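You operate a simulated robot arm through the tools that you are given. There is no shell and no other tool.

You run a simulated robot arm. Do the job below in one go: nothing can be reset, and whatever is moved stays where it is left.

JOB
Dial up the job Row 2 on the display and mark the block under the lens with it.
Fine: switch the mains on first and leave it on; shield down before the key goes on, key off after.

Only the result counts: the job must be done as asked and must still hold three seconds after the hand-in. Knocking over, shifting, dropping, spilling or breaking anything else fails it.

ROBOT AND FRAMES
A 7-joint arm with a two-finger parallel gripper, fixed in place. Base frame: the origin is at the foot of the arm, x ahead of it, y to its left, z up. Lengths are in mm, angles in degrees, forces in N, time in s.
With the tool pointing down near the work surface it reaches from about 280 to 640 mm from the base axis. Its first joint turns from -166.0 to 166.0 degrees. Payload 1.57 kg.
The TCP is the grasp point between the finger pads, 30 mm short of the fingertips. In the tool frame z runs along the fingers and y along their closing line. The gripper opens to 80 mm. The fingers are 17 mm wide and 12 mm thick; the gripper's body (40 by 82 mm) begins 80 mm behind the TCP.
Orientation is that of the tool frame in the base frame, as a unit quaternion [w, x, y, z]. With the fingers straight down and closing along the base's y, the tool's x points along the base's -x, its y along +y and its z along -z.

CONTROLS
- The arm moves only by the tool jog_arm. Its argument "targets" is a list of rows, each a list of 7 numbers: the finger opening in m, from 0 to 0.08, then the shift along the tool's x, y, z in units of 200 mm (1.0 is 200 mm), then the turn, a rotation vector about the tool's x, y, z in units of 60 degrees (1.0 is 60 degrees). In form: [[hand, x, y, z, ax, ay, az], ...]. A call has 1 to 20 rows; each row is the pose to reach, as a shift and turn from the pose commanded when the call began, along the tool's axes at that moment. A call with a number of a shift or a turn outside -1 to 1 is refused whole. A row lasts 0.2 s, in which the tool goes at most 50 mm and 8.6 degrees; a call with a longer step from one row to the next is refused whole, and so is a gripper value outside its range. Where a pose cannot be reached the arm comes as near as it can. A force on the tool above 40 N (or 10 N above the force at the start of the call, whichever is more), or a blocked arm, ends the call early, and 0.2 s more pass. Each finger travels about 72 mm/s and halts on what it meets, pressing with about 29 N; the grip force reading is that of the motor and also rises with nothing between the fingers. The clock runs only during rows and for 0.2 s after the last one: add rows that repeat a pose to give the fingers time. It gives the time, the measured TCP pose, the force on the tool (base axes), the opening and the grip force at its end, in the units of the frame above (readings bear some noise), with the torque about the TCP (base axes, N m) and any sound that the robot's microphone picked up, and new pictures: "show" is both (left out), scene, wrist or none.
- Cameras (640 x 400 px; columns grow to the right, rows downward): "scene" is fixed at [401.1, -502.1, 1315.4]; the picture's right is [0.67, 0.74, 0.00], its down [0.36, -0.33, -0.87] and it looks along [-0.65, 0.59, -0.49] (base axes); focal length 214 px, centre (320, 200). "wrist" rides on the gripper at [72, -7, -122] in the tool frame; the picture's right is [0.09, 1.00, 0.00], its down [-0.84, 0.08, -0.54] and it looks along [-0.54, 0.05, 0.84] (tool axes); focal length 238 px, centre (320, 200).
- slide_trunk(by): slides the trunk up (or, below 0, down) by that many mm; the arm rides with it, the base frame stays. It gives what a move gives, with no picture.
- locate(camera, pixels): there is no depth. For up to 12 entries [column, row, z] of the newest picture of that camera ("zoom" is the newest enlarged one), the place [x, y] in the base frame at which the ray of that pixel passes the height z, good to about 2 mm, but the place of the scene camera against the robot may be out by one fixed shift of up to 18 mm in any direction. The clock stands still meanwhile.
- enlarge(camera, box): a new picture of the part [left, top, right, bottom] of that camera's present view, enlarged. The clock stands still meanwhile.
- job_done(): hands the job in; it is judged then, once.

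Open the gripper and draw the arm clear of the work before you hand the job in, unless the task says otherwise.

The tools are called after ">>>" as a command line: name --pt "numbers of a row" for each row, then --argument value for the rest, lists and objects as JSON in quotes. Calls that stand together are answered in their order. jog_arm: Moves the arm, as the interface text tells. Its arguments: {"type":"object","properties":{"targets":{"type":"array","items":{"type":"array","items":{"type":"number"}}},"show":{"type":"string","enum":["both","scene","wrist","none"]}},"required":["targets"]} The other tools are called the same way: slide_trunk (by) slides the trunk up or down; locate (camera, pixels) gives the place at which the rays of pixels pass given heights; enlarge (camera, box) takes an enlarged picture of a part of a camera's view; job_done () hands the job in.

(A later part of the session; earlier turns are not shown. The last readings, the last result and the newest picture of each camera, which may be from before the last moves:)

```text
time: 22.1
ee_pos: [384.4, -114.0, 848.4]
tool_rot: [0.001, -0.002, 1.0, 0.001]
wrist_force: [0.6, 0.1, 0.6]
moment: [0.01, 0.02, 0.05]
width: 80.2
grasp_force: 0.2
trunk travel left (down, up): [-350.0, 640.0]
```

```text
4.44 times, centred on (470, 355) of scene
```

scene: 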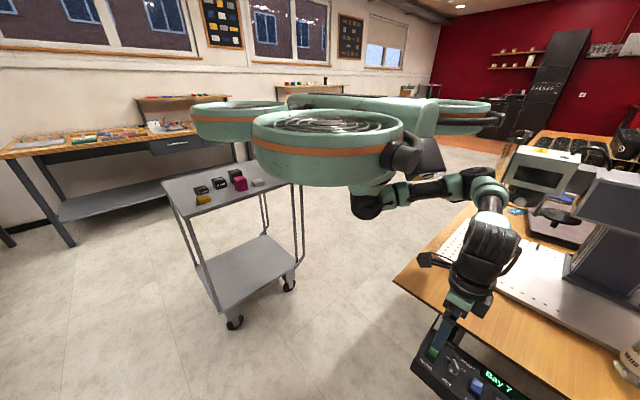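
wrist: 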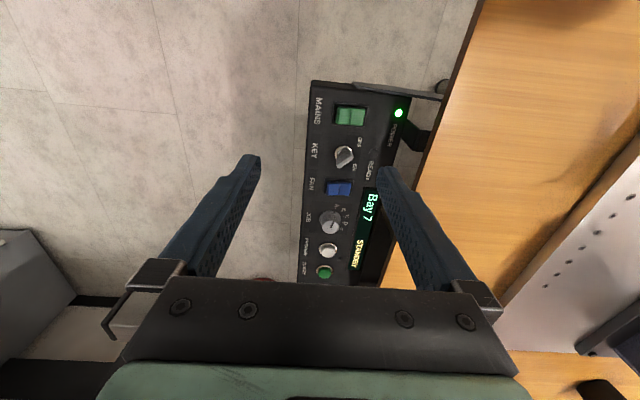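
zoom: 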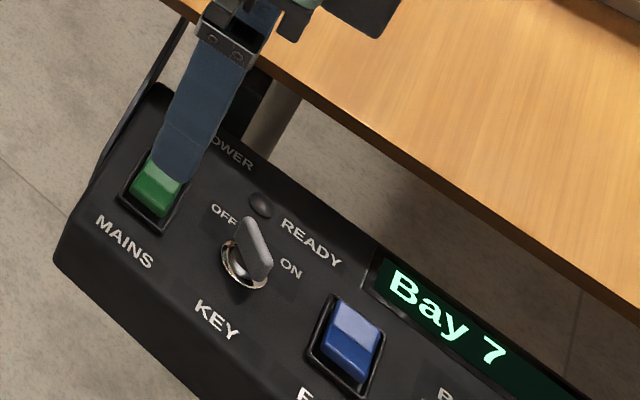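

The skirt notch sits at A and the display names A as "Bay 7". I'll rectify the tick angles by locating knob centre and ticks on the panel plane.

>>> locate --camera "wrist" --pixels '[[319.4, 217.5, 676], [340.8, 218.6, 676], [330.5, 210.7, 676], [335.6, 208.9, 673], [341.3, 211.4, 673], [343.5, 217, 673], [342.8, 222.2, 673], [334.5, 212, 676], [330.5, 227.6, 690], [330.5, 227.6, 700], [344.5, 153, 676], [344.5, 158, 690]]'

```text
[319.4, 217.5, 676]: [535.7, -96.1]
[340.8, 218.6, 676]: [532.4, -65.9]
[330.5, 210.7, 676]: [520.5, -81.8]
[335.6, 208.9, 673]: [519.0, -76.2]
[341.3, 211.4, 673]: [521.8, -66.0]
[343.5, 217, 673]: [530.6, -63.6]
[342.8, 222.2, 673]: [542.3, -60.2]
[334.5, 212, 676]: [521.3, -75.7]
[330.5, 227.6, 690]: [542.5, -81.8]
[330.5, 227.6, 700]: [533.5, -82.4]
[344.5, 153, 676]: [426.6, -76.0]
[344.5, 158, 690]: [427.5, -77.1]
```

Knob centre is about (535,-81.5), cap top ~z 698, ticks spaced 30° starting at A = -75°. I'll move above the knob with fingers opened to 40 mm.

>>> jog_arm --pt "0.04 -0.2 0.04 0.07 0 0 0" --pt "0.04 -0.4 0.08 0.14 0 0 0" --pt "0.04 -0.6 0.12 0.21 0 0 0" --pt "0.04 -0.753 0.163 0.29 0 0 0" --pt "0.04 -0.753 0.163 0.29 0 0 0" --show "both"

>>> enlarge --camera "wrist" --box '[260, 80, 420, 280]'

```text
time: 23.3
ee_pos: [532.1, -85.3, 795.2]
tool_rot: [0.002, -0.002, 1.0, 0.0]
wrist_force: [-0.4, -0.1, 0.4]
moment: [-0.04, -0.01, -0.02]
width: 40.1
grasp_force: 0.1
trunk travel left (down, up): [-350.0, 640.0]
```

scene: 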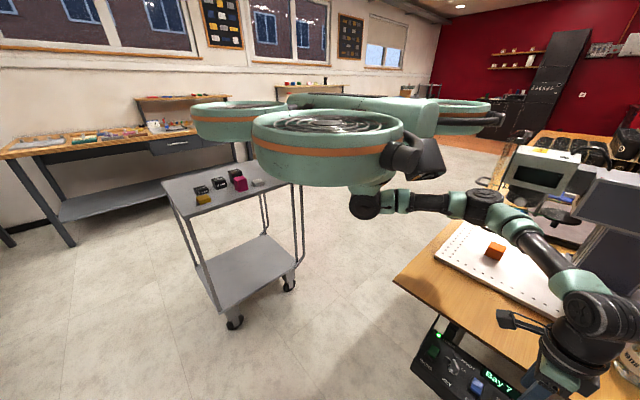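
wrist: 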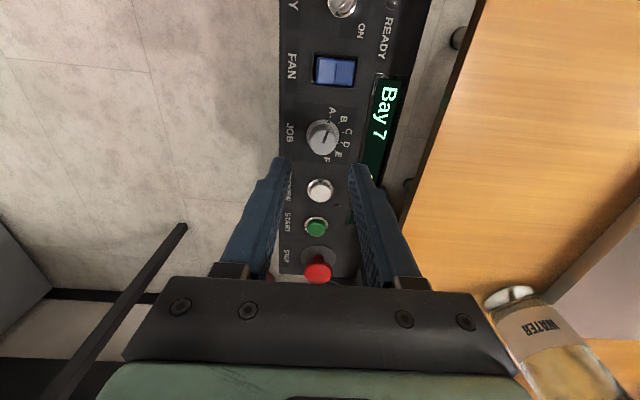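

```text
2.00 times, centred on (340, 180) of wrist
```

zoom: 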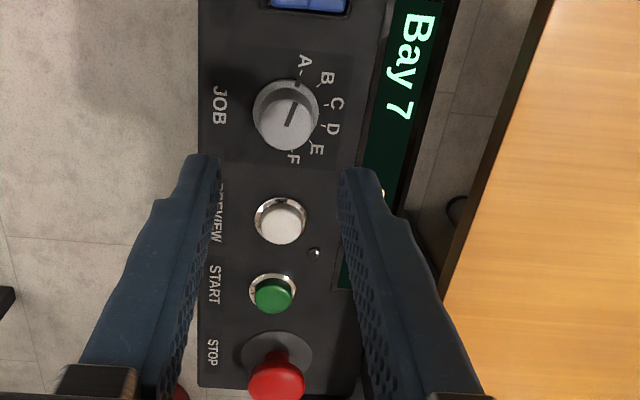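

Knob cap centre is at wrist (322.5,139). I'll locate it, plus PREVIEW/START buttons from this closer view.

>>> locate --camera "wrist" --pixels '[[322.5, 138.5, 698], [322.5, 138.5, 690], [322, 134, 676], [321, 188, 685], [316, 226, 685], [341, 72, 676], [335, 71, 680], [342, 6, 690]]'

>>> jog_arm --pt "0.04 0 0 0 0 0 0" --show "none"

```text
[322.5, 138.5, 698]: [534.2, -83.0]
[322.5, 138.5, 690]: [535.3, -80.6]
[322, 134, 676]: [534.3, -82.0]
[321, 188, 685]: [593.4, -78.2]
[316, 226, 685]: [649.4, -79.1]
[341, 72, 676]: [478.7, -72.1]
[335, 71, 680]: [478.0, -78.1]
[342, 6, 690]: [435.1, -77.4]
```

```text
time: 23.7
ee_pos: [530.3, -86.8, 795.7]
tool_rot: [0.003, -0.003, 1.0, 0.002]
wrist_force: [-0.6, -0.9, 0.1]
moment: [-0.01, 0.02, 0.01]
width: 39.7
grasp_force: 0.2
trunk travel left (down, up): [-350.0, 640.0]
```

Measured TCP is ~(531,-86), so I correct by (+3.3,+4.2) and lower to tip just above the cap before checking.

>>> jog_arm --pt "0.04 -0.017 0.021 0.1 0 0 0" --pt "0.04 -0.017 0.021 0.2 0 0 0" --pt "0.04 -0.017 0.021 0.29 0 0 0" --pt "0.04 -0.017 0.021 0.29 0 0 0" --show "wrist"

>>> enlarge --camera "wrist" --box '[260, 110, 400, 250]'

```text
time: 24.7
ee_pos: [534.6, -79.6, 735.1]
tool_rot: [0.003, -0.002, 1.0, 0.002]
wrist_force: [-0.1, 0.3, -0.1]
moment: [-0.02, -0.02, -0.01]
width: 40.0
grasp_force: 0.0
trunk travel left (down, up): [-350.0, 640.0]
```

wrist: 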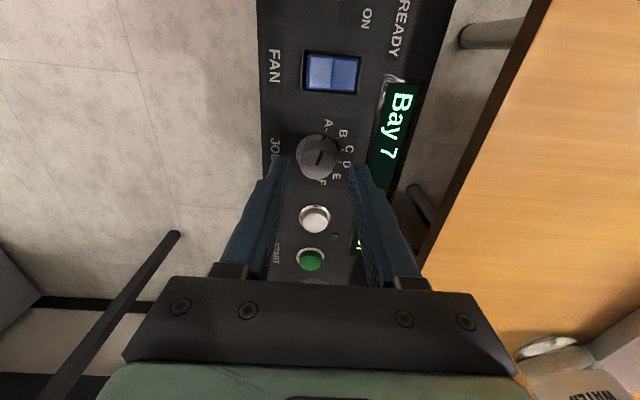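

```text
2.86 times, centred on (330, 180) of wrist
```

zoom: 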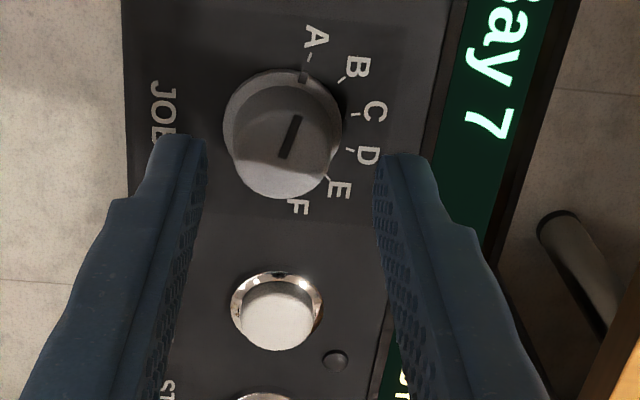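

The tips bracket the cap symmetrically. I'll lower to tip z≈684, close on the knob, and check.

>>> jog_arm --pt "0.04 0 0 0.05 0 0 0" --pt "0.04 0 0 0.105 0 0 0" --pt "0.02 0 0 0.105 0 0 0" --pt "0.0 0 0 0.105 0 0 0" --pt "0.0 0 0 0.105 0 0 0" --show "wrist"

```text
time: 25.9
ee_pos: [535.9, -81.8, 714.5]
tool_rot: [0.003, -0.001, 1.0, -0.002]
wrist_force: [2.0, -21.9, 2.7]
moment: [-0.61, 0.07, -0.05]
width: 28.6
grasp_force: 38.5
trunk travel left (down, up): [-350.0, 640.0]
```

wrist: 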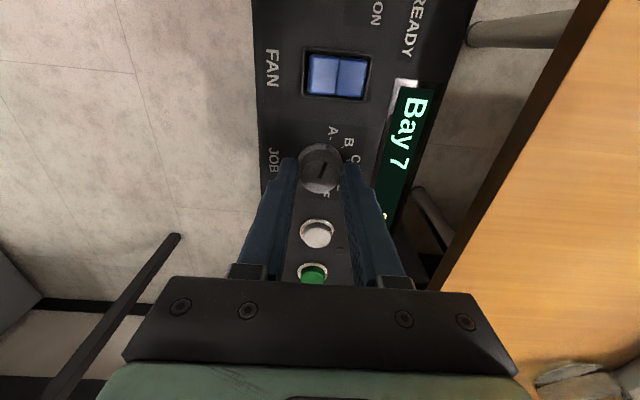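

Gripped at 28.6 mm with a -22 N side load in y, so the knob axis is slightly further to -y. I'll shift -2.5 mm and then turn +30° toward B.

>>> jog_arm --pt "0.0 0 -0.012 0 0 0 0" --pt "0.0 0 -0.012 0 0 0 0.13" --pt "0.0 0 -0.012 0 0 0 0.26" --pt "0.0 0 -0.012 0 0 0 0.39" --pt "0.0 0 -0.012 0 0 0 0.5" --pt "0.0 0 -0.012 0 0 0 0.5" --show "both"

>>> enlarge --camera "wrist" --box '[260, 60, 460, 260]'

```text
time: 27.3
ee_pos: [534.6, -79.6, 715.7]
tool_rot: [0.006, 0.257, 0.966, 0.001]
wrist_force: [5.4, -9.4, 11.6]
moment: [-0.7, -0.65, 0.0]
width: 28.5
grasp_force: 39.3
trunk travel left (down, up): [-350.0, 640.0]
```

scene: 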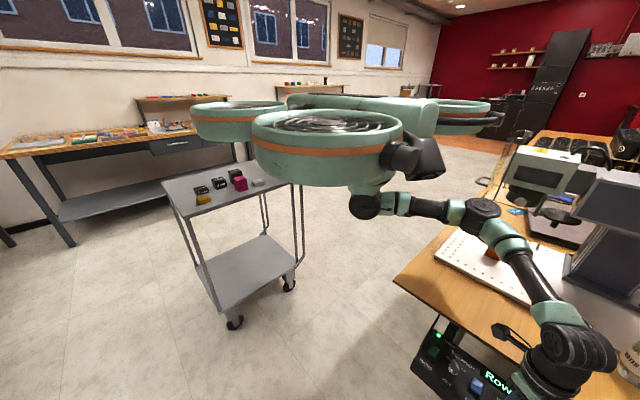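
wrist: 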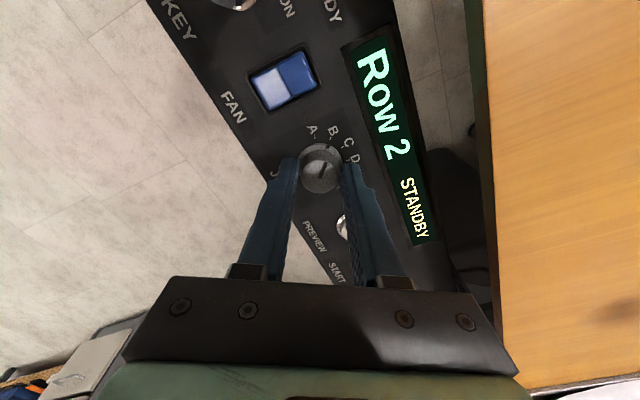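

```text
2.00 times, centred on (360, 160) of wrist
```

zoom: 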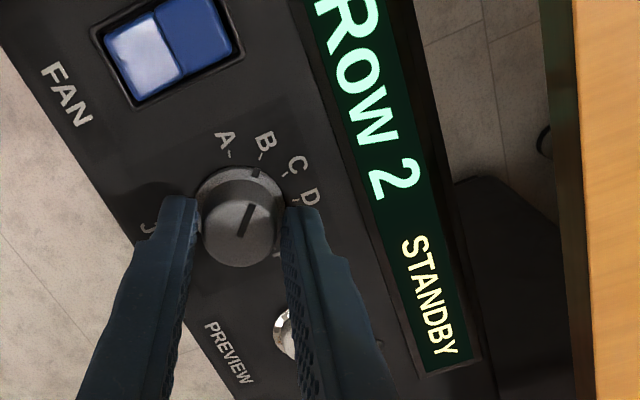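

Display now reads "Row 2 / STANDBY" at position B. I'll release the knob and lift straight up.

>>> jog_arm --pt "0.02 0 0 0 0 0 0" --pt "0.04 0 0 0 0 0 0" --pt "0.04 0 0 0 0 0 0" --pt "0.04 0 0 -0.1 0 0 0" --pt "0.04 0 0 -0.3 0 0 0" --pt "0.04 0 0 -0.5 0 0 0" --show "both"

>>> enlarge --camera "wrist" --box '[230, 20, 430, 270]'

```text
time: 28.7
ee_pos: [537.2, -80.9, 812.1]
tool_rot: [0.002, 0.257, 0.966, 0.002]
wrist_force: [-0.6, -0.2, 0.8]
moment: [0.01, -0.03, 0.02]
width: 40.0
grasp_force: 0.0
trunk travel left (down, up): [-350.0, 640.0]
```

scene: 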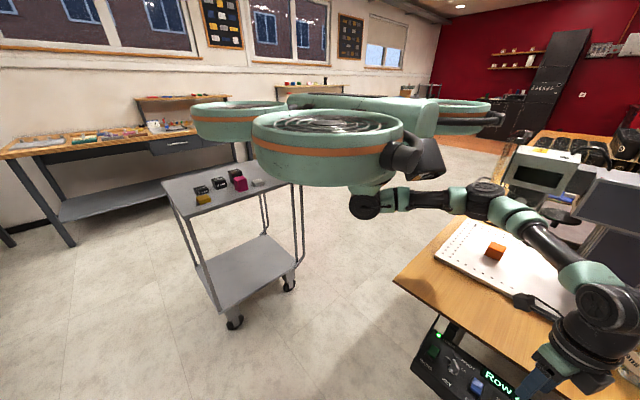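
wrist: 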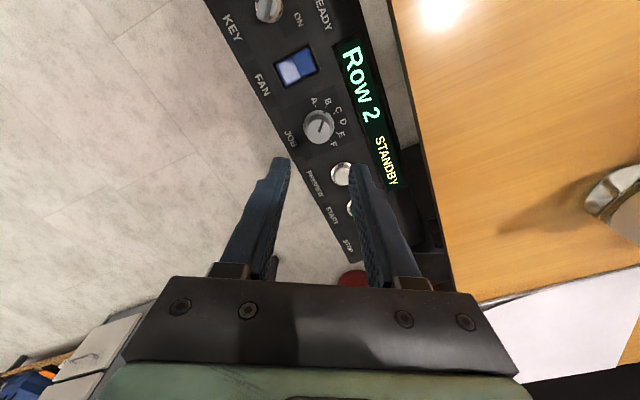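

```text
1.60 times, centred on (330, 145) of wrist
```

zoom: 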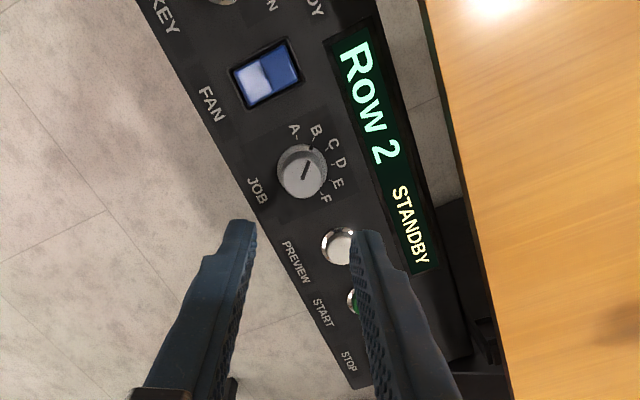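

Job "Row 2" is set and holds. Now for the shield: I'll raise the trunk, then swing back and yaw so the fingers close along x for the handle.

>>> slide_trunk --by 250

>>> jog_arm --pt "0.04 0.1 -0.05 0 0 0 -0.14" --pt "0.04 0.25 -0.12 0 0 0 -0.28" --pt "0.04 0.4 -0.2 0 0 0 -0.42" --pt "0.04 0.55 -0.25 0 0 0 -0.56" --pt "0.04 0.7 -0.3 0 0 0 -0.7" --pt "0.04 0.8 -0.35 0 0 0 -0.84" --pt "0.04 0.9 -0.4 0 0 0 -0.98" --show "both"

```text
time: 31.3
ee_pos: [537.8, -80.9, 1062.3]
tool_rot: [0.002, 0.257, 0.966, 0.002]
wrist_force: [-0.5, 0.7, 0.4]
moment: [0.01, -0.02, -0.03]
width: 39.7
grasp_force: 0.1
trunk travel left (down, up): [-600.0, 390.0]
```

```text
time: 32.9
ee_pos: [341.9, -61.4, 1062.6]
tool_rot: [0.003, -0.252, 0.968, 0.001]
wrist_force: [-0.2, -0.1, -0.6]
moment: [0.02, 0.02, -0.01]
width: 39.8
grasp_force: 0.0
trunk travel left (down, up): [-600.0, 390.0]
```

scene: 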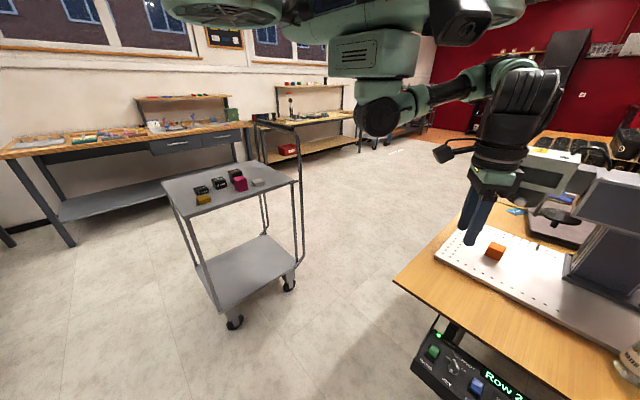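
wrist: 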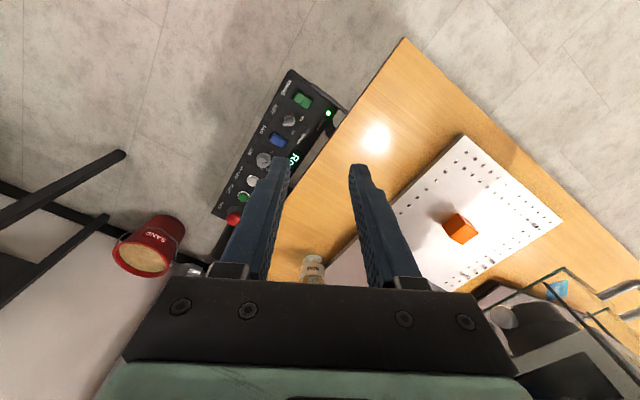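

Next I'll complete the yaw to put the camera on the -y side and move toward (215,60,1062), left of the machine.

>>> jog_arm --pt "0.04 0.04 0.12 0 0 0 -0.142" --pt "0.04 0.08 0.24 0 0 0 -0.284" --pt "0.04 0.12 0.36 0 0 0 -0.426" --pt "0.04 0.16 0.48 0 0 0 -0.568" --pt "0.04 0.2 0.6 0 0 0 -0.71" --pt "0.04 0.23 0.72 0 0 0 -0.852" --pt "0.04 0.26 0.84 0 0 0 -0.994" --show "both"

```text
time: 34.5
ee_pos: [261.9, 75.7, 1080.0]
tool_rot: [0.002, -0.701, 0.714, 0.0]
wrist_force: [0.6, -0.6, -0.7]
moment: [-0.01, 0.0, -0.01]
width: 40.1
grasp_force: 0.0
out of reach, approached as far as the arm can: row 4, 5, 6, 7
trunk travel left (down, up): [-600.0, 390.0]
```

scene: 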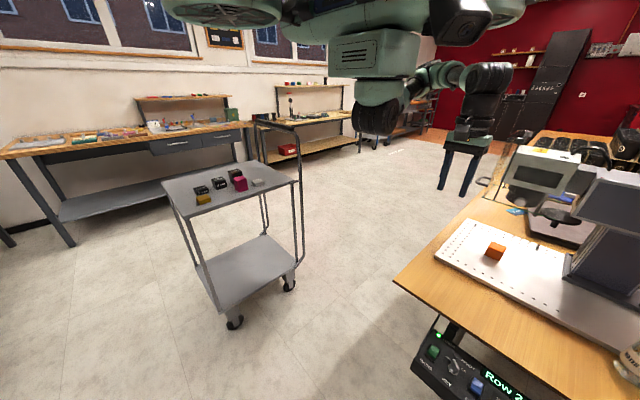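
wrist: 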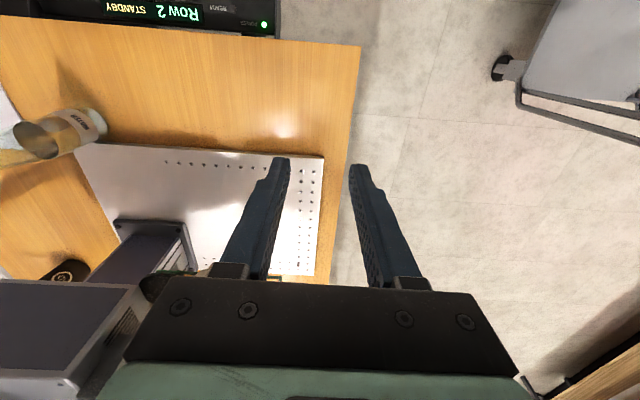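

The pose clipped at the inner reach limit but orientation is right. I'll move along +y to (240,230) above the table's left edge and look at the handle.

>>> jog_arm --pt "0.04 -0.2 0.0 0 0 0 0" --pt "0.04 -0.4 0.0 -0.05 0 0 0" --pt "0.04 -0.6 0.05 -0.1 0 0 0" --pt "0.04 -0.75 0.1 -0.1 0 0 0" --show "both"

```text
time: 35.5
ee_pos: [244.5, 228.3, 1100.4]
tool_rot: [0.003, -0.698, 0.716, -0.001]
wrist_force: [-0.2, -0.9, 0.6]
moment: [-0.01, 0.01, 0.02]
width: 40.2
grasp_force: 0.0
trunk travel left (down, up): [-600.0, 390.0]
```

scene: 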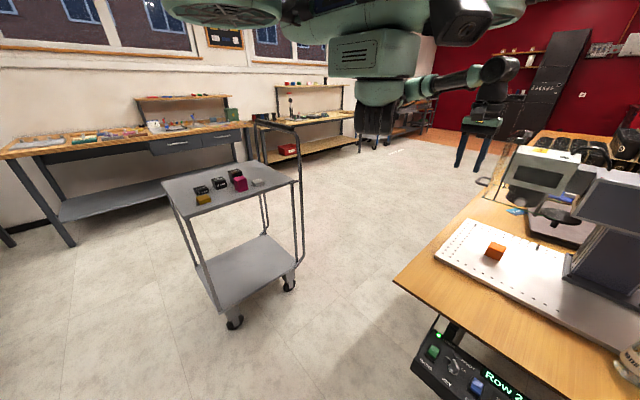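
wrist: 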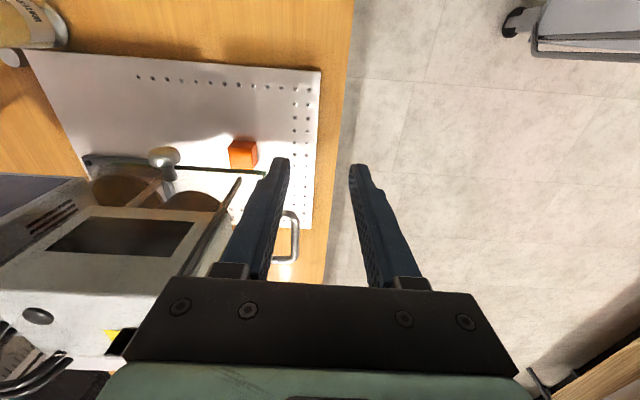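

The handle bar is visible at (295,235) left of the left finger. I'll locate handle and nearby structure.

>>> enlarge --camera "wrist" --box '[100, 120, 340, 320]'

>>> locate --camera "wrist" --pixels '[[296, 235, 980], [296, 235, 1007], [296, 235, 1030], [290, 212, 1007], [283, 259, 1007], [265, 172, 980], [265, 172, 950], [240, 180, 980], [122, 340, 1150]]'

```text
2.00 times, centred on (220, 220) of wrist
```

zoom: 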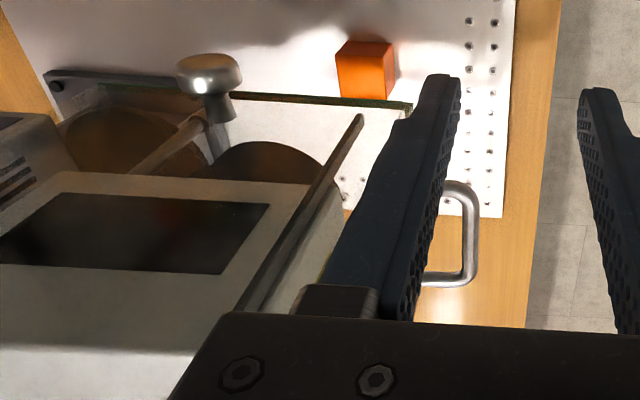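

```text
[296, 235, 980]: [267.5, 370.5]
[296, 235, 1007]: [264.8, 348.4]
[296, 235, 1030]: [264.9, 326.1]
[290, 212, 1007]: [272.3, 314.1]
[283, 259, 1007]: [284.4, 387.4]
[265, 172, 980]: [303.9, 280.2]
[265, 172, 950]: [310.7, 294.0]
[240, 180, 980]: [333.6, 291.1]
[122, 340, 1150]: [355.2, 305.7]
```

Handle bar runs y≈314–387 at x≈265, z≈1012. I'll move to (230,344,1120) above and left of it, then tilt the tool 45° so the body stays clear of glass and head.

>>> jog_arm --pt "0.026 -0.2 0.02 -0.05 0 0 0" --pt "0.026 -0.4 0.05 -0.1 0 0 0" --pt "0.026 -0.58 0.075 -0.1 0 0 0" --pt "0.026 -0.58 0.075 -0.1 0 0 0" --show "none"

>>> jog_arm --pt "0.026 0 0 0 0.13 0 0" --pt "0.026 0 0 0 0.26 0 0" --pt "0.026 0 0 0 0.39 0 0" --pt "0.026 0 0 0 0.52 0 0" --pt "0.026 0 0 0 0.65 0 0" --pt "0.026 0 0 0 0.75 0 0" --pt "0.026 0 0 0 0.75 0 0" --show "both"

```text
time: 36.5
ee_pos: [231.3, 345.6, 1117.7]
tool_rot: [0.003, -0.699, 0.715, 0.0]
wrist_force: [0.4, 0.1, 0.4]
moment: [0.01, 0.02, -0.01]
width: 26.2
grasp_force: 0.0
trunk travel left (down, up): [-600.0, 390.0]
```

```text
time: 38.1
ee_pos: [232.6, 344.4, 1117.6]
tool_rot: [0.271, -0.644, 0.661, -0.275]
wrist_force: [-0.3, -0.2, -0.3]
moment: [0.02, 0.03, 0.01]
width: 26.0
grasp_force: 0.0
trunk travel left (down, up): [-600.0, 390.0]
```

scene: 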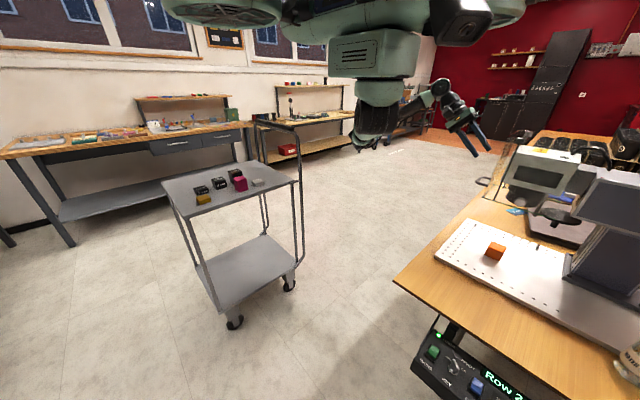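
wrist: 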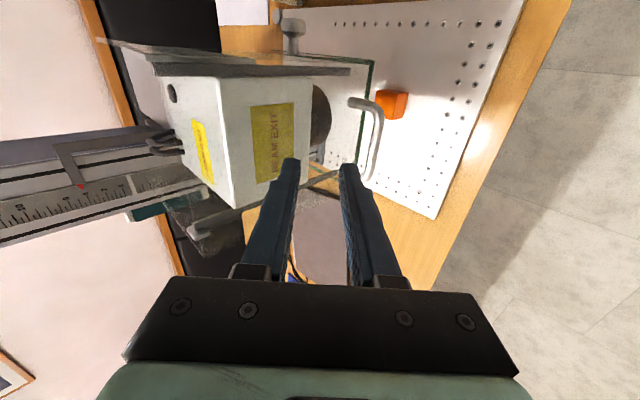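

The tool is tilted 45° and the machine's left side is in view: handle at (370,130), shield panes and rods. I'll zoom and locate the handle bar.

>>> enlarge --camera "wrist" --box '[140, 0, 460, 240]'

>>> enlarge --camera "wrist" --box '[280, 60, 420, 220]'

>>> locate --camera "wrist" --pixels '[[377, 130, 980], [377, 130, 1000], [377, 130, 1020], [376, 108, 1010], [369, 172, 1010], [350, 101, 1010], [373, 62, 980], [360, 150, 980]]'

```text
1.67 times, centred on (300, 120) of wrist
```

zoom: 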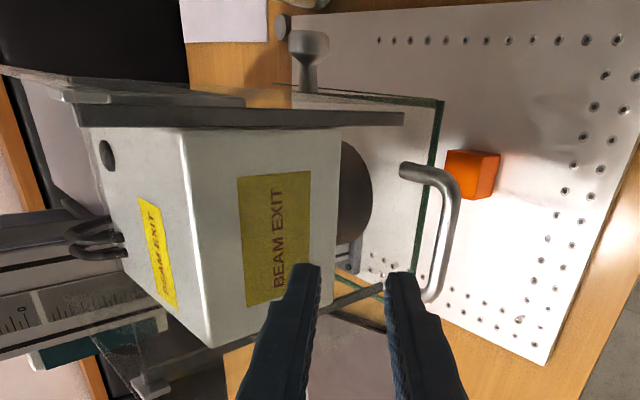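

```text
2.50 times, centred on (350, 140) of wrist
```

zoom: 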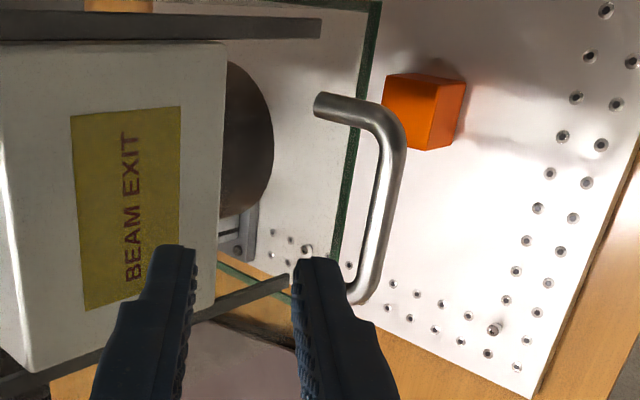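

```text
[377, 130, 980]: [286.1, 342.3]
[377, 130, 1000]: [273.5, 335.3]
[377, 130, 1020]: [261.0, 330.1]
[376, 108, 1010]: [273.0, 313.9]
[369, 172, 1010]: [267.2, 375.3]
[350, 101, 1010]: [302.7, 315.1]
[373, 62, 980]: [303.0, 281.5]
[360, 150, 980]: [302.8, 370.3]
```

Triangulated: bar at x≈265, z≈1013, y 314–378; pane bottom edge at z≈980, x≈303. I'll approach to a standoff in line with the bar along the tilted tool axis.

>>> jog_arm --pt "0.026 0 0.1 0.07 0 0 0" --pt "0.026 0 0.2 0.14 0 0 0" --pt "0.026 -0.005 0.259 0.173 0 0 0" --pt "0.026 -0.005 0.259 0.173 0 0 0" --show "both"

>>> enlarge --camera "wrist" --box '[220, 60, 420, 260]'

```text
time: 39.1
ee_pos: [218.3, 346.1, 1057.9]
tool_rot: [0.27, -0.645, 0.66, -0.274]
wrist_force: [-0.3, -0.3, -0.9]
moment: [0.01, 0.0, -0.03]
width: 26.3
grasp_force: 0.0
trunk travel left (down, up): [-600.0, 390.0]
```

scene: 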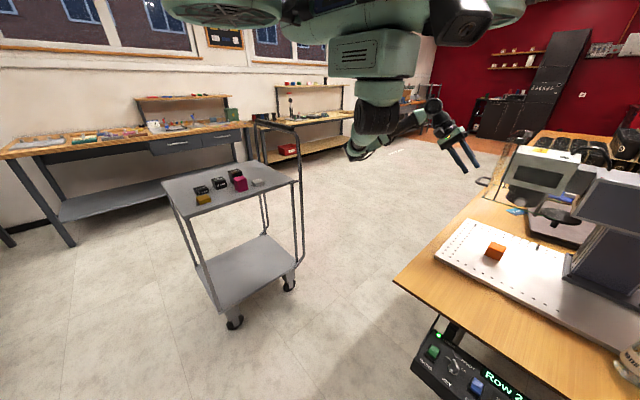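
wrist: 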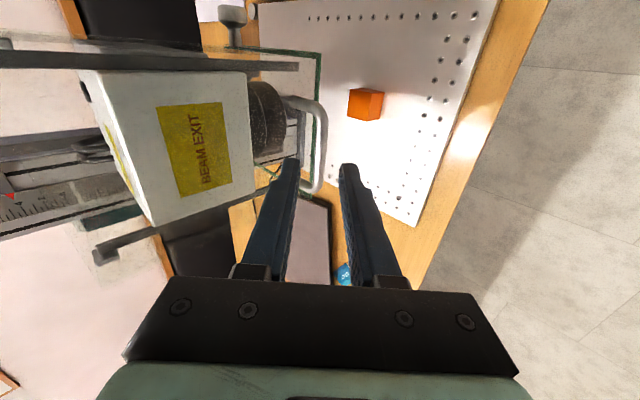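

```text
2.00 times, centred on (320, 160) of wrist
```

zoom: 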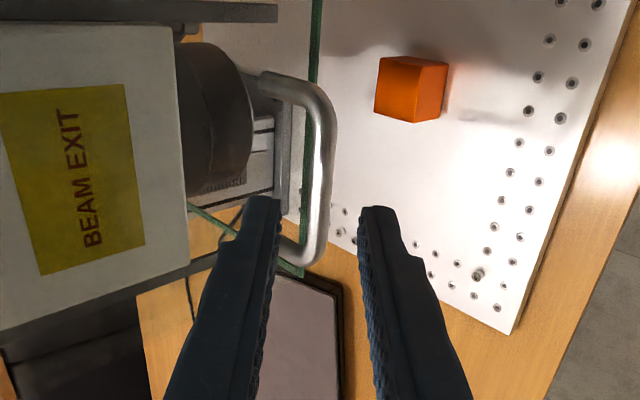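

The bar is centred between the finger lines (predicted contact at wrist (320,145), bar at (322,145)). Advancing 50 mm along the tool axis, then closing.

>>> jog_arm --pt "0.026 0 0 0.08 0 0 0" --pt "0.026 0 0 0.16 0 0 0" --pt "0.026 0 0 0.25 0 0 0" --pt "0.026 0 0 0.25 0 0 0" --show "wrist"

>>> enlarge --camera "wrist" --box '[220, 60, 420, 260]'

```text
time: 40.1
ee_pos: [252.3, 342.4, 1023.0]
tool_rot: [0.271, -0.645, 0.66, -0.275]
wrist_force: [-0.7, 0.2, 0.4]
moment: [0.03, -0.02, -0.01]
width: 26.2
grasp_force: 0.0
trunk travel left (down, up): [-600.0, 390.0]
```

wrist: 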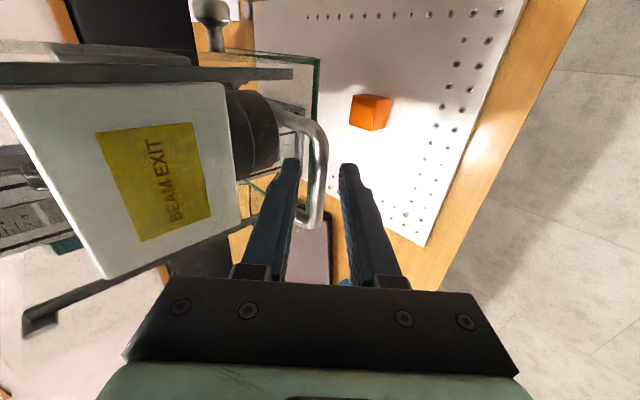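

```text
2.00 times, centred on (320, 160) of wrist
```

zoom: 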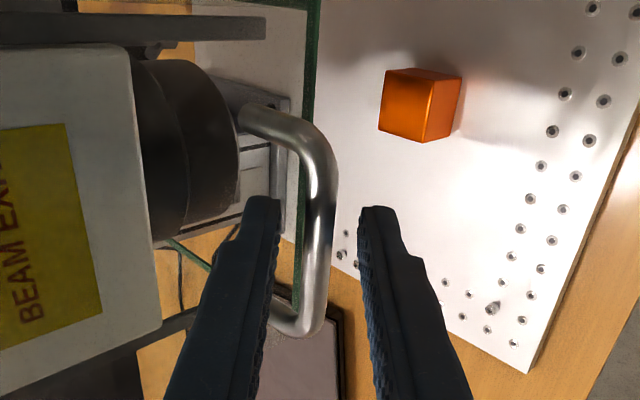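

The bar lies between the fingertips. Closing on it.

>>> jog_arm --pt "0.013 0 0 0 0 0 0" --pt "0.0 0 0 0 0 0 0" --pt "0.0 0 0 0 0 0 0" --show "wrist"

```text
time: 40.9
ee_pos: [253.7, 343.5, 1021.6]
tool_rot: [0.27, -0.644, 0.661, -0.274]
wrist_force: [5.6, 0.2, 0.7]
moment: [0.12, -0.12, 0.19]
width: 9.5
grasp_force: 27.7
trunk travel left (down, up): [-600.0, 390.0]
```

wrist: 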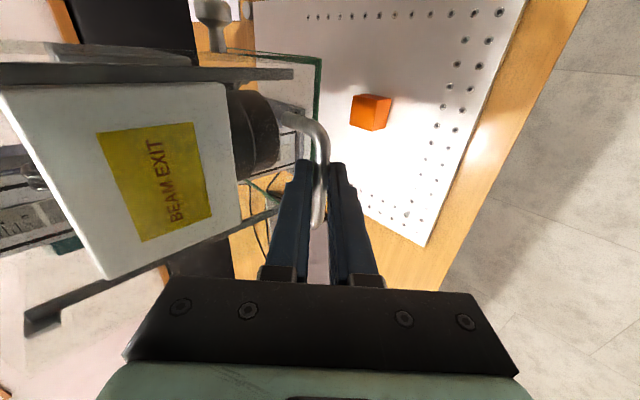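

Gripped on the bar at 9.5 mm. I'll test a 30 mm straight-down move (tool y and z in equal parts) and watch force.

>>> jog_arm --pt "0.0 0 0.036 0.035 0 0 0" --pt "0.0 0 0.071 0.07 0 0 0" --pt "0.0 0 0.107 0.105 0 0 0" --pt "0.0 0 0.107 0.105 0 0 0" --show "both"

```text
time: 41.9
ee_pos: [252.6, 344.2, 991.3]
tool_rot: [0.27, -0.645, 0.66, -0.275]
wrist_force: [3.0, -3.0, 0.4]
moment: [0.37, -0.06, 0.44]
width: 9.6
grasp_force: 27.9
trunk travel left (down, up): [-600.0, 390.0]
```

scene: 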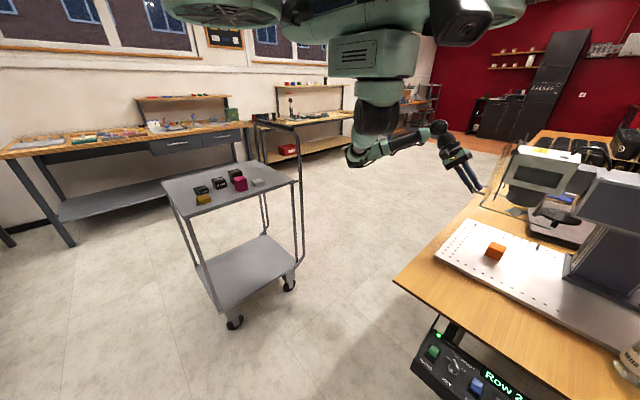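
wrist: 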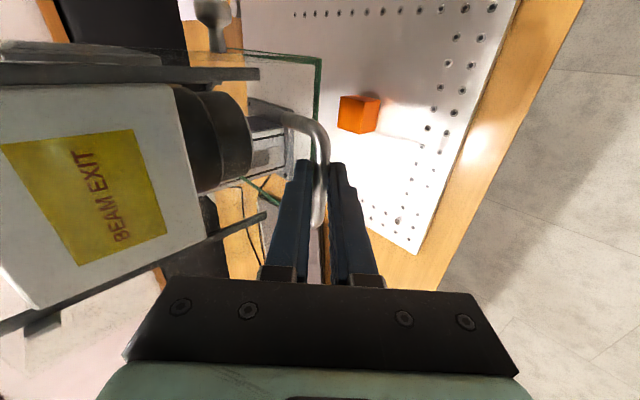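

The shield moved down with the handle, low force. Continuing down another 150 mm.

>>> jog_arm --pt "0.0 0 0.071 0.07 0 0 0" --pt "0.0 0 0.142 0.14 0 0 0" --pt "0.0 0 0.214 0.211 0 0 0" --pt "0.0 0 0.285 0.281 0 0 0" --pt "0.0 0 0.356 0.351 0 0 0" --pt "0.0 0 0.428 0.422 0 0 0" --pt "0.0 0 0.499 0.492 0 0 0" --pt "0.0 0 0.535 0.527 0 0 0" --show "both"

```text
time: 43.7
ee_pos: [254.6, 342.9, 846.1]
tool_rot: [0.275, -0.644, 0.659, -0.274]
wrist_force: [-3.6, -2.7, 26.0]
moment: [-0.09, -0.3, 0.17]
width: 9.8
grasp_force: 28.2
trunk travel left (down, up): [-600.0, 390.0]
```

scene: 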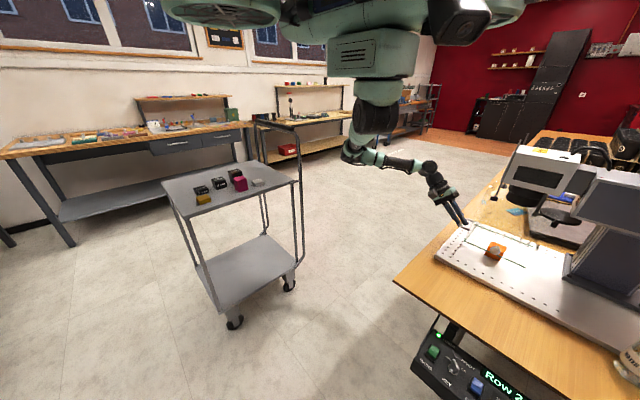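
wrist: 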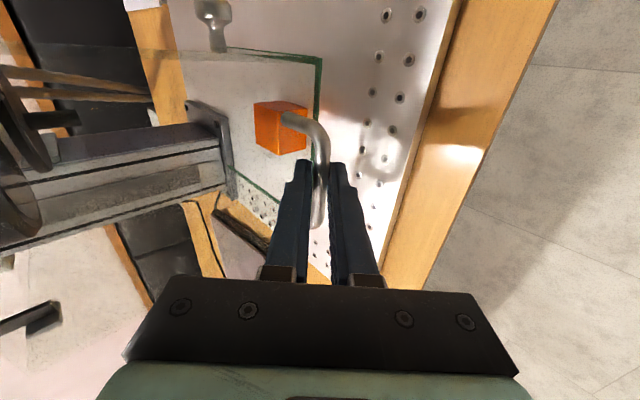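

Upward force of 26 N at TCP z 846 – it may have bottomed out. I'll zoom in both views to see the pane's lower edge relative to the plate.

>>> enlarge --camera "scene" --box '[430, 160, 590, 290]'

>>> enlarge --camera "wrist" --box '[180, 0, 420, 260]'

>>> locate --camera "wrist" --pixels '[[321, 58, 775], [321, 58, 790], [321, 58, 805], [226, 47, 775], [226, 47, 790], [226, 47, 805]]'

```text
3.08 times, centred on (510, 225) of scene
```

zoom: 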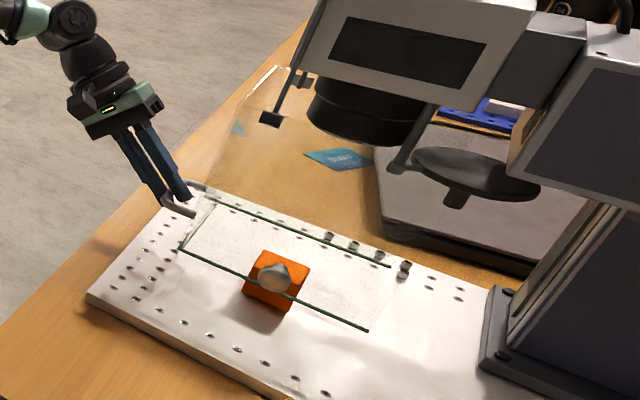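

```text
1.54 times, centred on (300, 130) of wrist
```

zoom: 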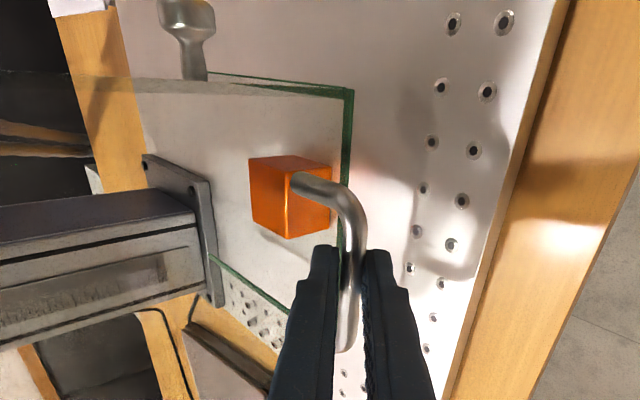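

```text
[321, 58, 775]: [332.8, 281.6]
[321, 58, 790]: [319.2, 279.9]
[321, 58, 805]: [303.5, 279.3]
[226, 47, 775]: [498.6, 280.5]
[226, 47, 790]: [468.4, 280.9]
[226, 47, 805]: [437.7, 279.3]
```

Pane bottom is at z≈805 with 26 N resisting. I'll press a little further to see whether it's the end stop.

>>> jog_arm --pt "0.0 0 0.012 0.012 0 0 0" --pt "0.0 0 0.024 0.024 0 0 0" --pt "0.0 0 0.036 0.036 0 0 0" --show "none"

```text
time: 44.3
ee_pos: [257.4, 344.4, 842.6]
tool_rot: [0.278, -0.642, 0.658, -0.279]
wrist_force: [-6.1, -6.0, 14.3]
moment: [-0.5, -0.1, -0.33]
width: 9.5
grasp_force: 27.9
trunk travel left (down, up): [-600.0, 390.0]
stopped in row 3: the force on the tool passed its limit at 40 N (the readings are from after the stop); the commanded pose is now the measured one
```

The end stop resists beyond 40 N with almost no motion, so the shield is fully down. I'll open and withdraw along the tool axis.

>>> jog_arm --pt "0.013 0 0 0 0 0 0" --pt "0.026 0 0 0 0 0 0" --pt "0.026 0 0 0 0 0 0" --pt "0.026 0 0 -0.1 0 0 0" --pt "0.026 0 0 -0.2 0 0 0" --pt "0.026 0 0 -0.3 0 0 0" --pt "0.026 0 0 -0.3 0 0 0" --show "both"

>>> enlarge --camera "wrist" --box '[180, 0, 420, 260]'

>>> enlarge --camera "scene" --box '[430, 160, 590, 290]'

```text
time: 45.9
ee_pos: [214.3, 345.2, 884.6]
tool_rot: [0.277, -0.643, 0.658, -0.277]
wrist_force: [0.1, 0.6, -0.5]
moment: [-0.01, 0.0, -0.01]
width: 25.9
grasp_force: 0.1
trunk travel left (down, up): [-600.0, 390.0]
```

scene: 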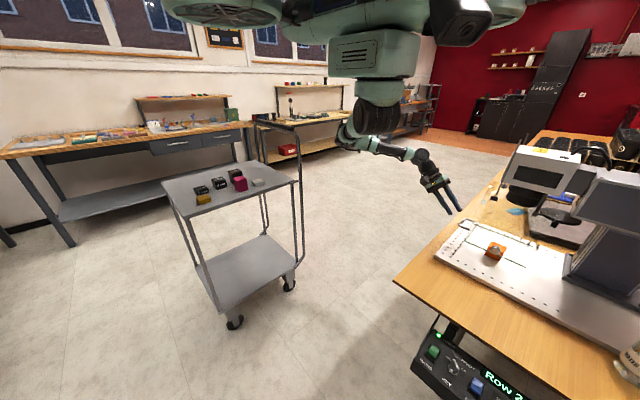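
wrist: 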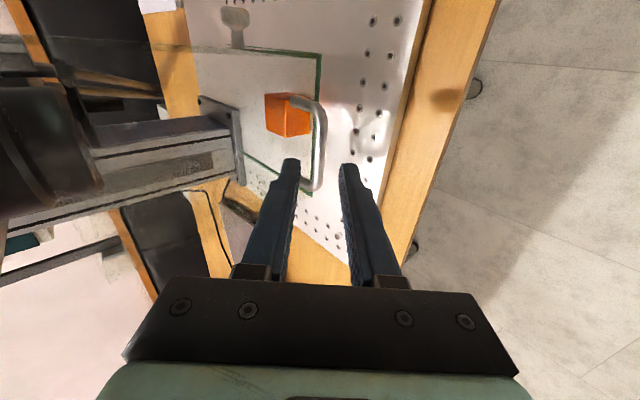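

```text
1.54 times, centred on (300, 130) of wrist
```

zoom: 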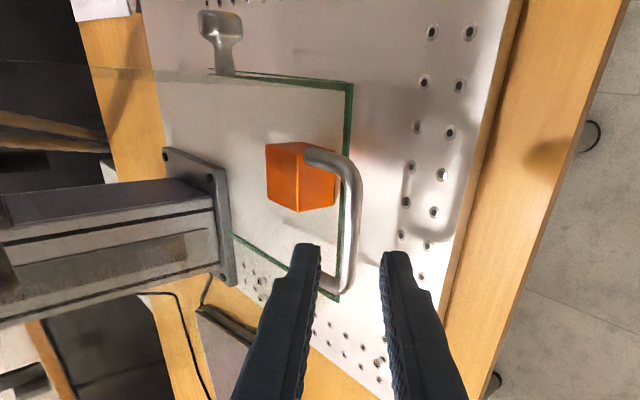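

```text
3.08 times, centred on (510, 225) of scene
```

zoom: 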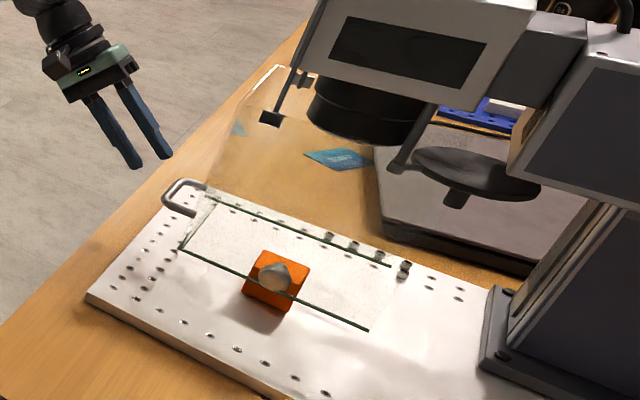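

The shield stays down (handle at scene (489,222), pane steady). I'll rise 150 mm and then un-tilt the tool.

>>> jog_arm --pt "0.04 0 -0.13 -0.13 0 0 0" --pt "0.04 0 -0.27 -0.26 0 0 0" --pt "0.04 0 -0.4 -0.39 0 0 0" --pt "0.04 0 -0.535 -0.527 0 0 0" --show "none"

>>> jog_arm --pt "0.04 0 0 0 -0.13 0 0" --pt "0.04 0 0 0 -0.26 0 0" --pt "0.04 0 0 0 -0.39 0 0" --pt "0.04 0 0 0 -0.52 0 0" --pt "0.04 0 0 0 -0.65 0 0" --pt "0.04 0 0 0 -0.76 0 0" --pt "0.04 0 0 0 -0.76 0 0" --show "none"

```text
time: 46.9
ee_pos: [213.1, 345.2, 1034.9]
tool_rot: [0.277, -0.642, 0.659, -0.277]
wrist_force: [0.3, -0.2, -0.2]
moment: [-0.01, -0.02, 0.0]
width: 40.0
grasp_force: 0.0
trunk travel left (down, up): [-600.0, 390.0]
```

```text
time: 48.5
ee_pos: [210.9, 344.1, 1033.6]
tool_rot: [0.006, -0.7, 0.714, 0.001]
wrist_force: [0.4, 0.2, 0.1]
moment: [0.01, 0.01, 0.04]
width: 40.4
grasp_force: 0.1
trunk travel left (down, up): [-600.0, 390.0]
```

Now I'll travel back over to the key at about (427,-78), keeping high.

>>> jog_arm --pt "0.04 0.2 -0.1 0 0 0 0" --pt "0.04 0.4 -0.2 0 0 0 0" --pt "0.04 0.6 -0.3 0 0 0 0" --pt "0.04 0.8 -0.4 0 0 0 0" --pt "0.04 0.99 -0.495 0 0 0 0" --show "none"

>>> jog_arm --pt "0.04 0.2 -0.1 0 0 0 0" --pt "0.04 0.4 -0.2 0 0 0 0" --pt "0.04 0.6 -0.35 0 0 0 0" --pt "0.04 0.8 -0.48 0 0 0 0" --pt "0.04 0.98 -0.585 0 0 0 0" --show "none"

>>> jog_arm --pt "0.04 0.05 0 0 0 0 -0.13" --pt "0.04 0.1 0 0 0 0 -0.26" --pt "0.04 0.14 0 0 0 0 -0.39" --pt "0.04 0.14 0 0 0 0 -0.52" --pt "0.04 0.14 0 0 0 0 -0.65" --pt "0.04 0.14 0 0 0 0 -0.75" --show "both"

```text
time: 49.7
ee_pos: [309.9, 143.8, 1030.7]
tool_rot: [0.006, -0.7, 0.714, 0.0]
wrist_force: [-0.2, -1.3, -0.3]
moment: [0.01, -0.01, 0.02]
width: 40.1
grasp_force: 0.1
trunk travel left (down, up): [-600.0, 390.0]
```

```text
time: 50.9
ee_pos: [421.4, -50.7, 1030.9]
tool_rot: [0.006, -0.7, 0.714, 0.0]
wrist_force: [-0.2, -0.7, 0.0]
moment: [0.0, 0.02, 0.01]
width: 39.9
grasp_force: 0.1
trunk travel left (down, up): [-600.0, 390.0]
```

```text
time: 52.3
ee_pos: [420.1, -82.3, 1029.1]
tool_rot: [-0.006, 0.921, -0.39, 0.002]
wrist_force: [-0.1, -0.2, -0.2]
moment: [-0.03, -0.01, 0.0]
width: 40.1
grasp_force: 0.1
trunk travel left (down, up): [-600.0, 390.0]
```

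scene: 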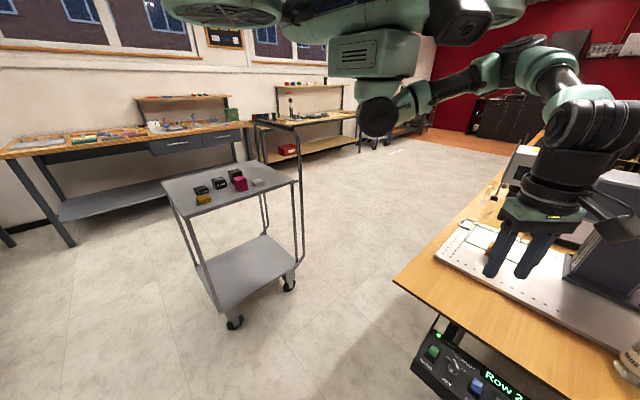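
wrist: 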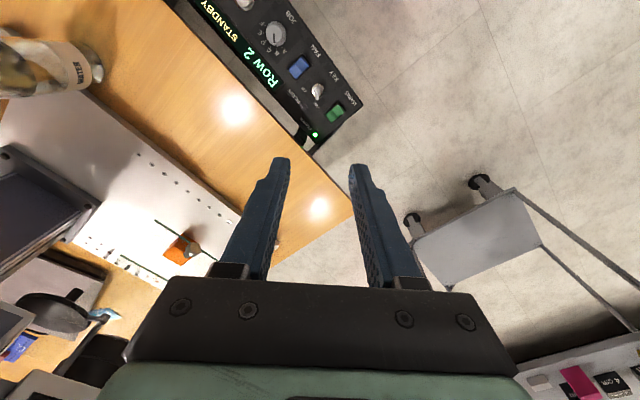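

Yaw for the key grip is reachable. Zooming on the key at (318,90) to check blade direction, then lowering the trunk 250 mm.

>>> enlarge --camera "wrist" --box '[270, 50, 370, 150]'

>>> slide_trunk --by -220

>>> jog_arm --pt "0.04 0 0 0 0 0 0" --show "both"

>>> enlarge --camera "wrist" --box '[230, 50, 430, 250]'

```text
4.00 times, centred on (320, 100) of wrist
```

zoom: 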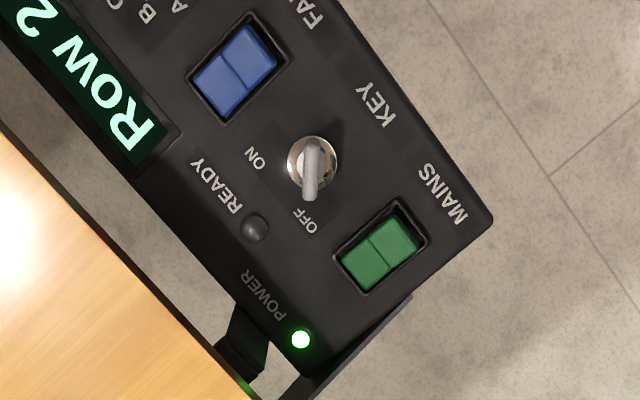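

```text
time: 54.6
ee_pos: [419.7, -81.7, 810.4]
tool_rot: [-0.007, 0.919, -0.393, 0.003]
wrist_force: [0.3, 0.5, -0.5]
moment: [0.04, 0.01, -0.01]
width: 39.8
grasp_force: 0.0
trunk travel left (down, up): [-380.0, 610.0]
```

```text
time: 55.0
ee_pos: [419.3, -82.7, 810.8]
tool_rot: [-0.006, 0.92, -0.392, 0.002]
wrist_force: [0.1, 0.1, -0.3]
moment: [0.03, 0.02, 0.0]
width: 40.0
grasp_force: 0.1
trunk travel left (down, up): [-380.0, 610.0]
```

scene: 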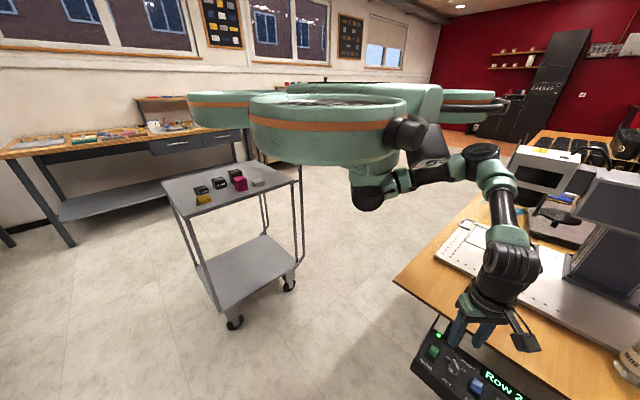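
wrist: 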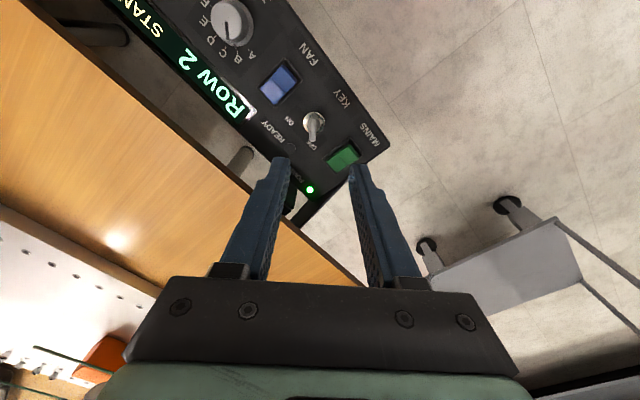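

```text
2.00 times, centred on (330, 150) of wrist
```

zoom: 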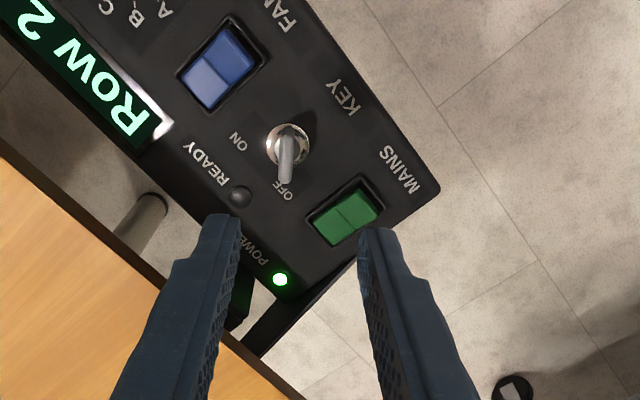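

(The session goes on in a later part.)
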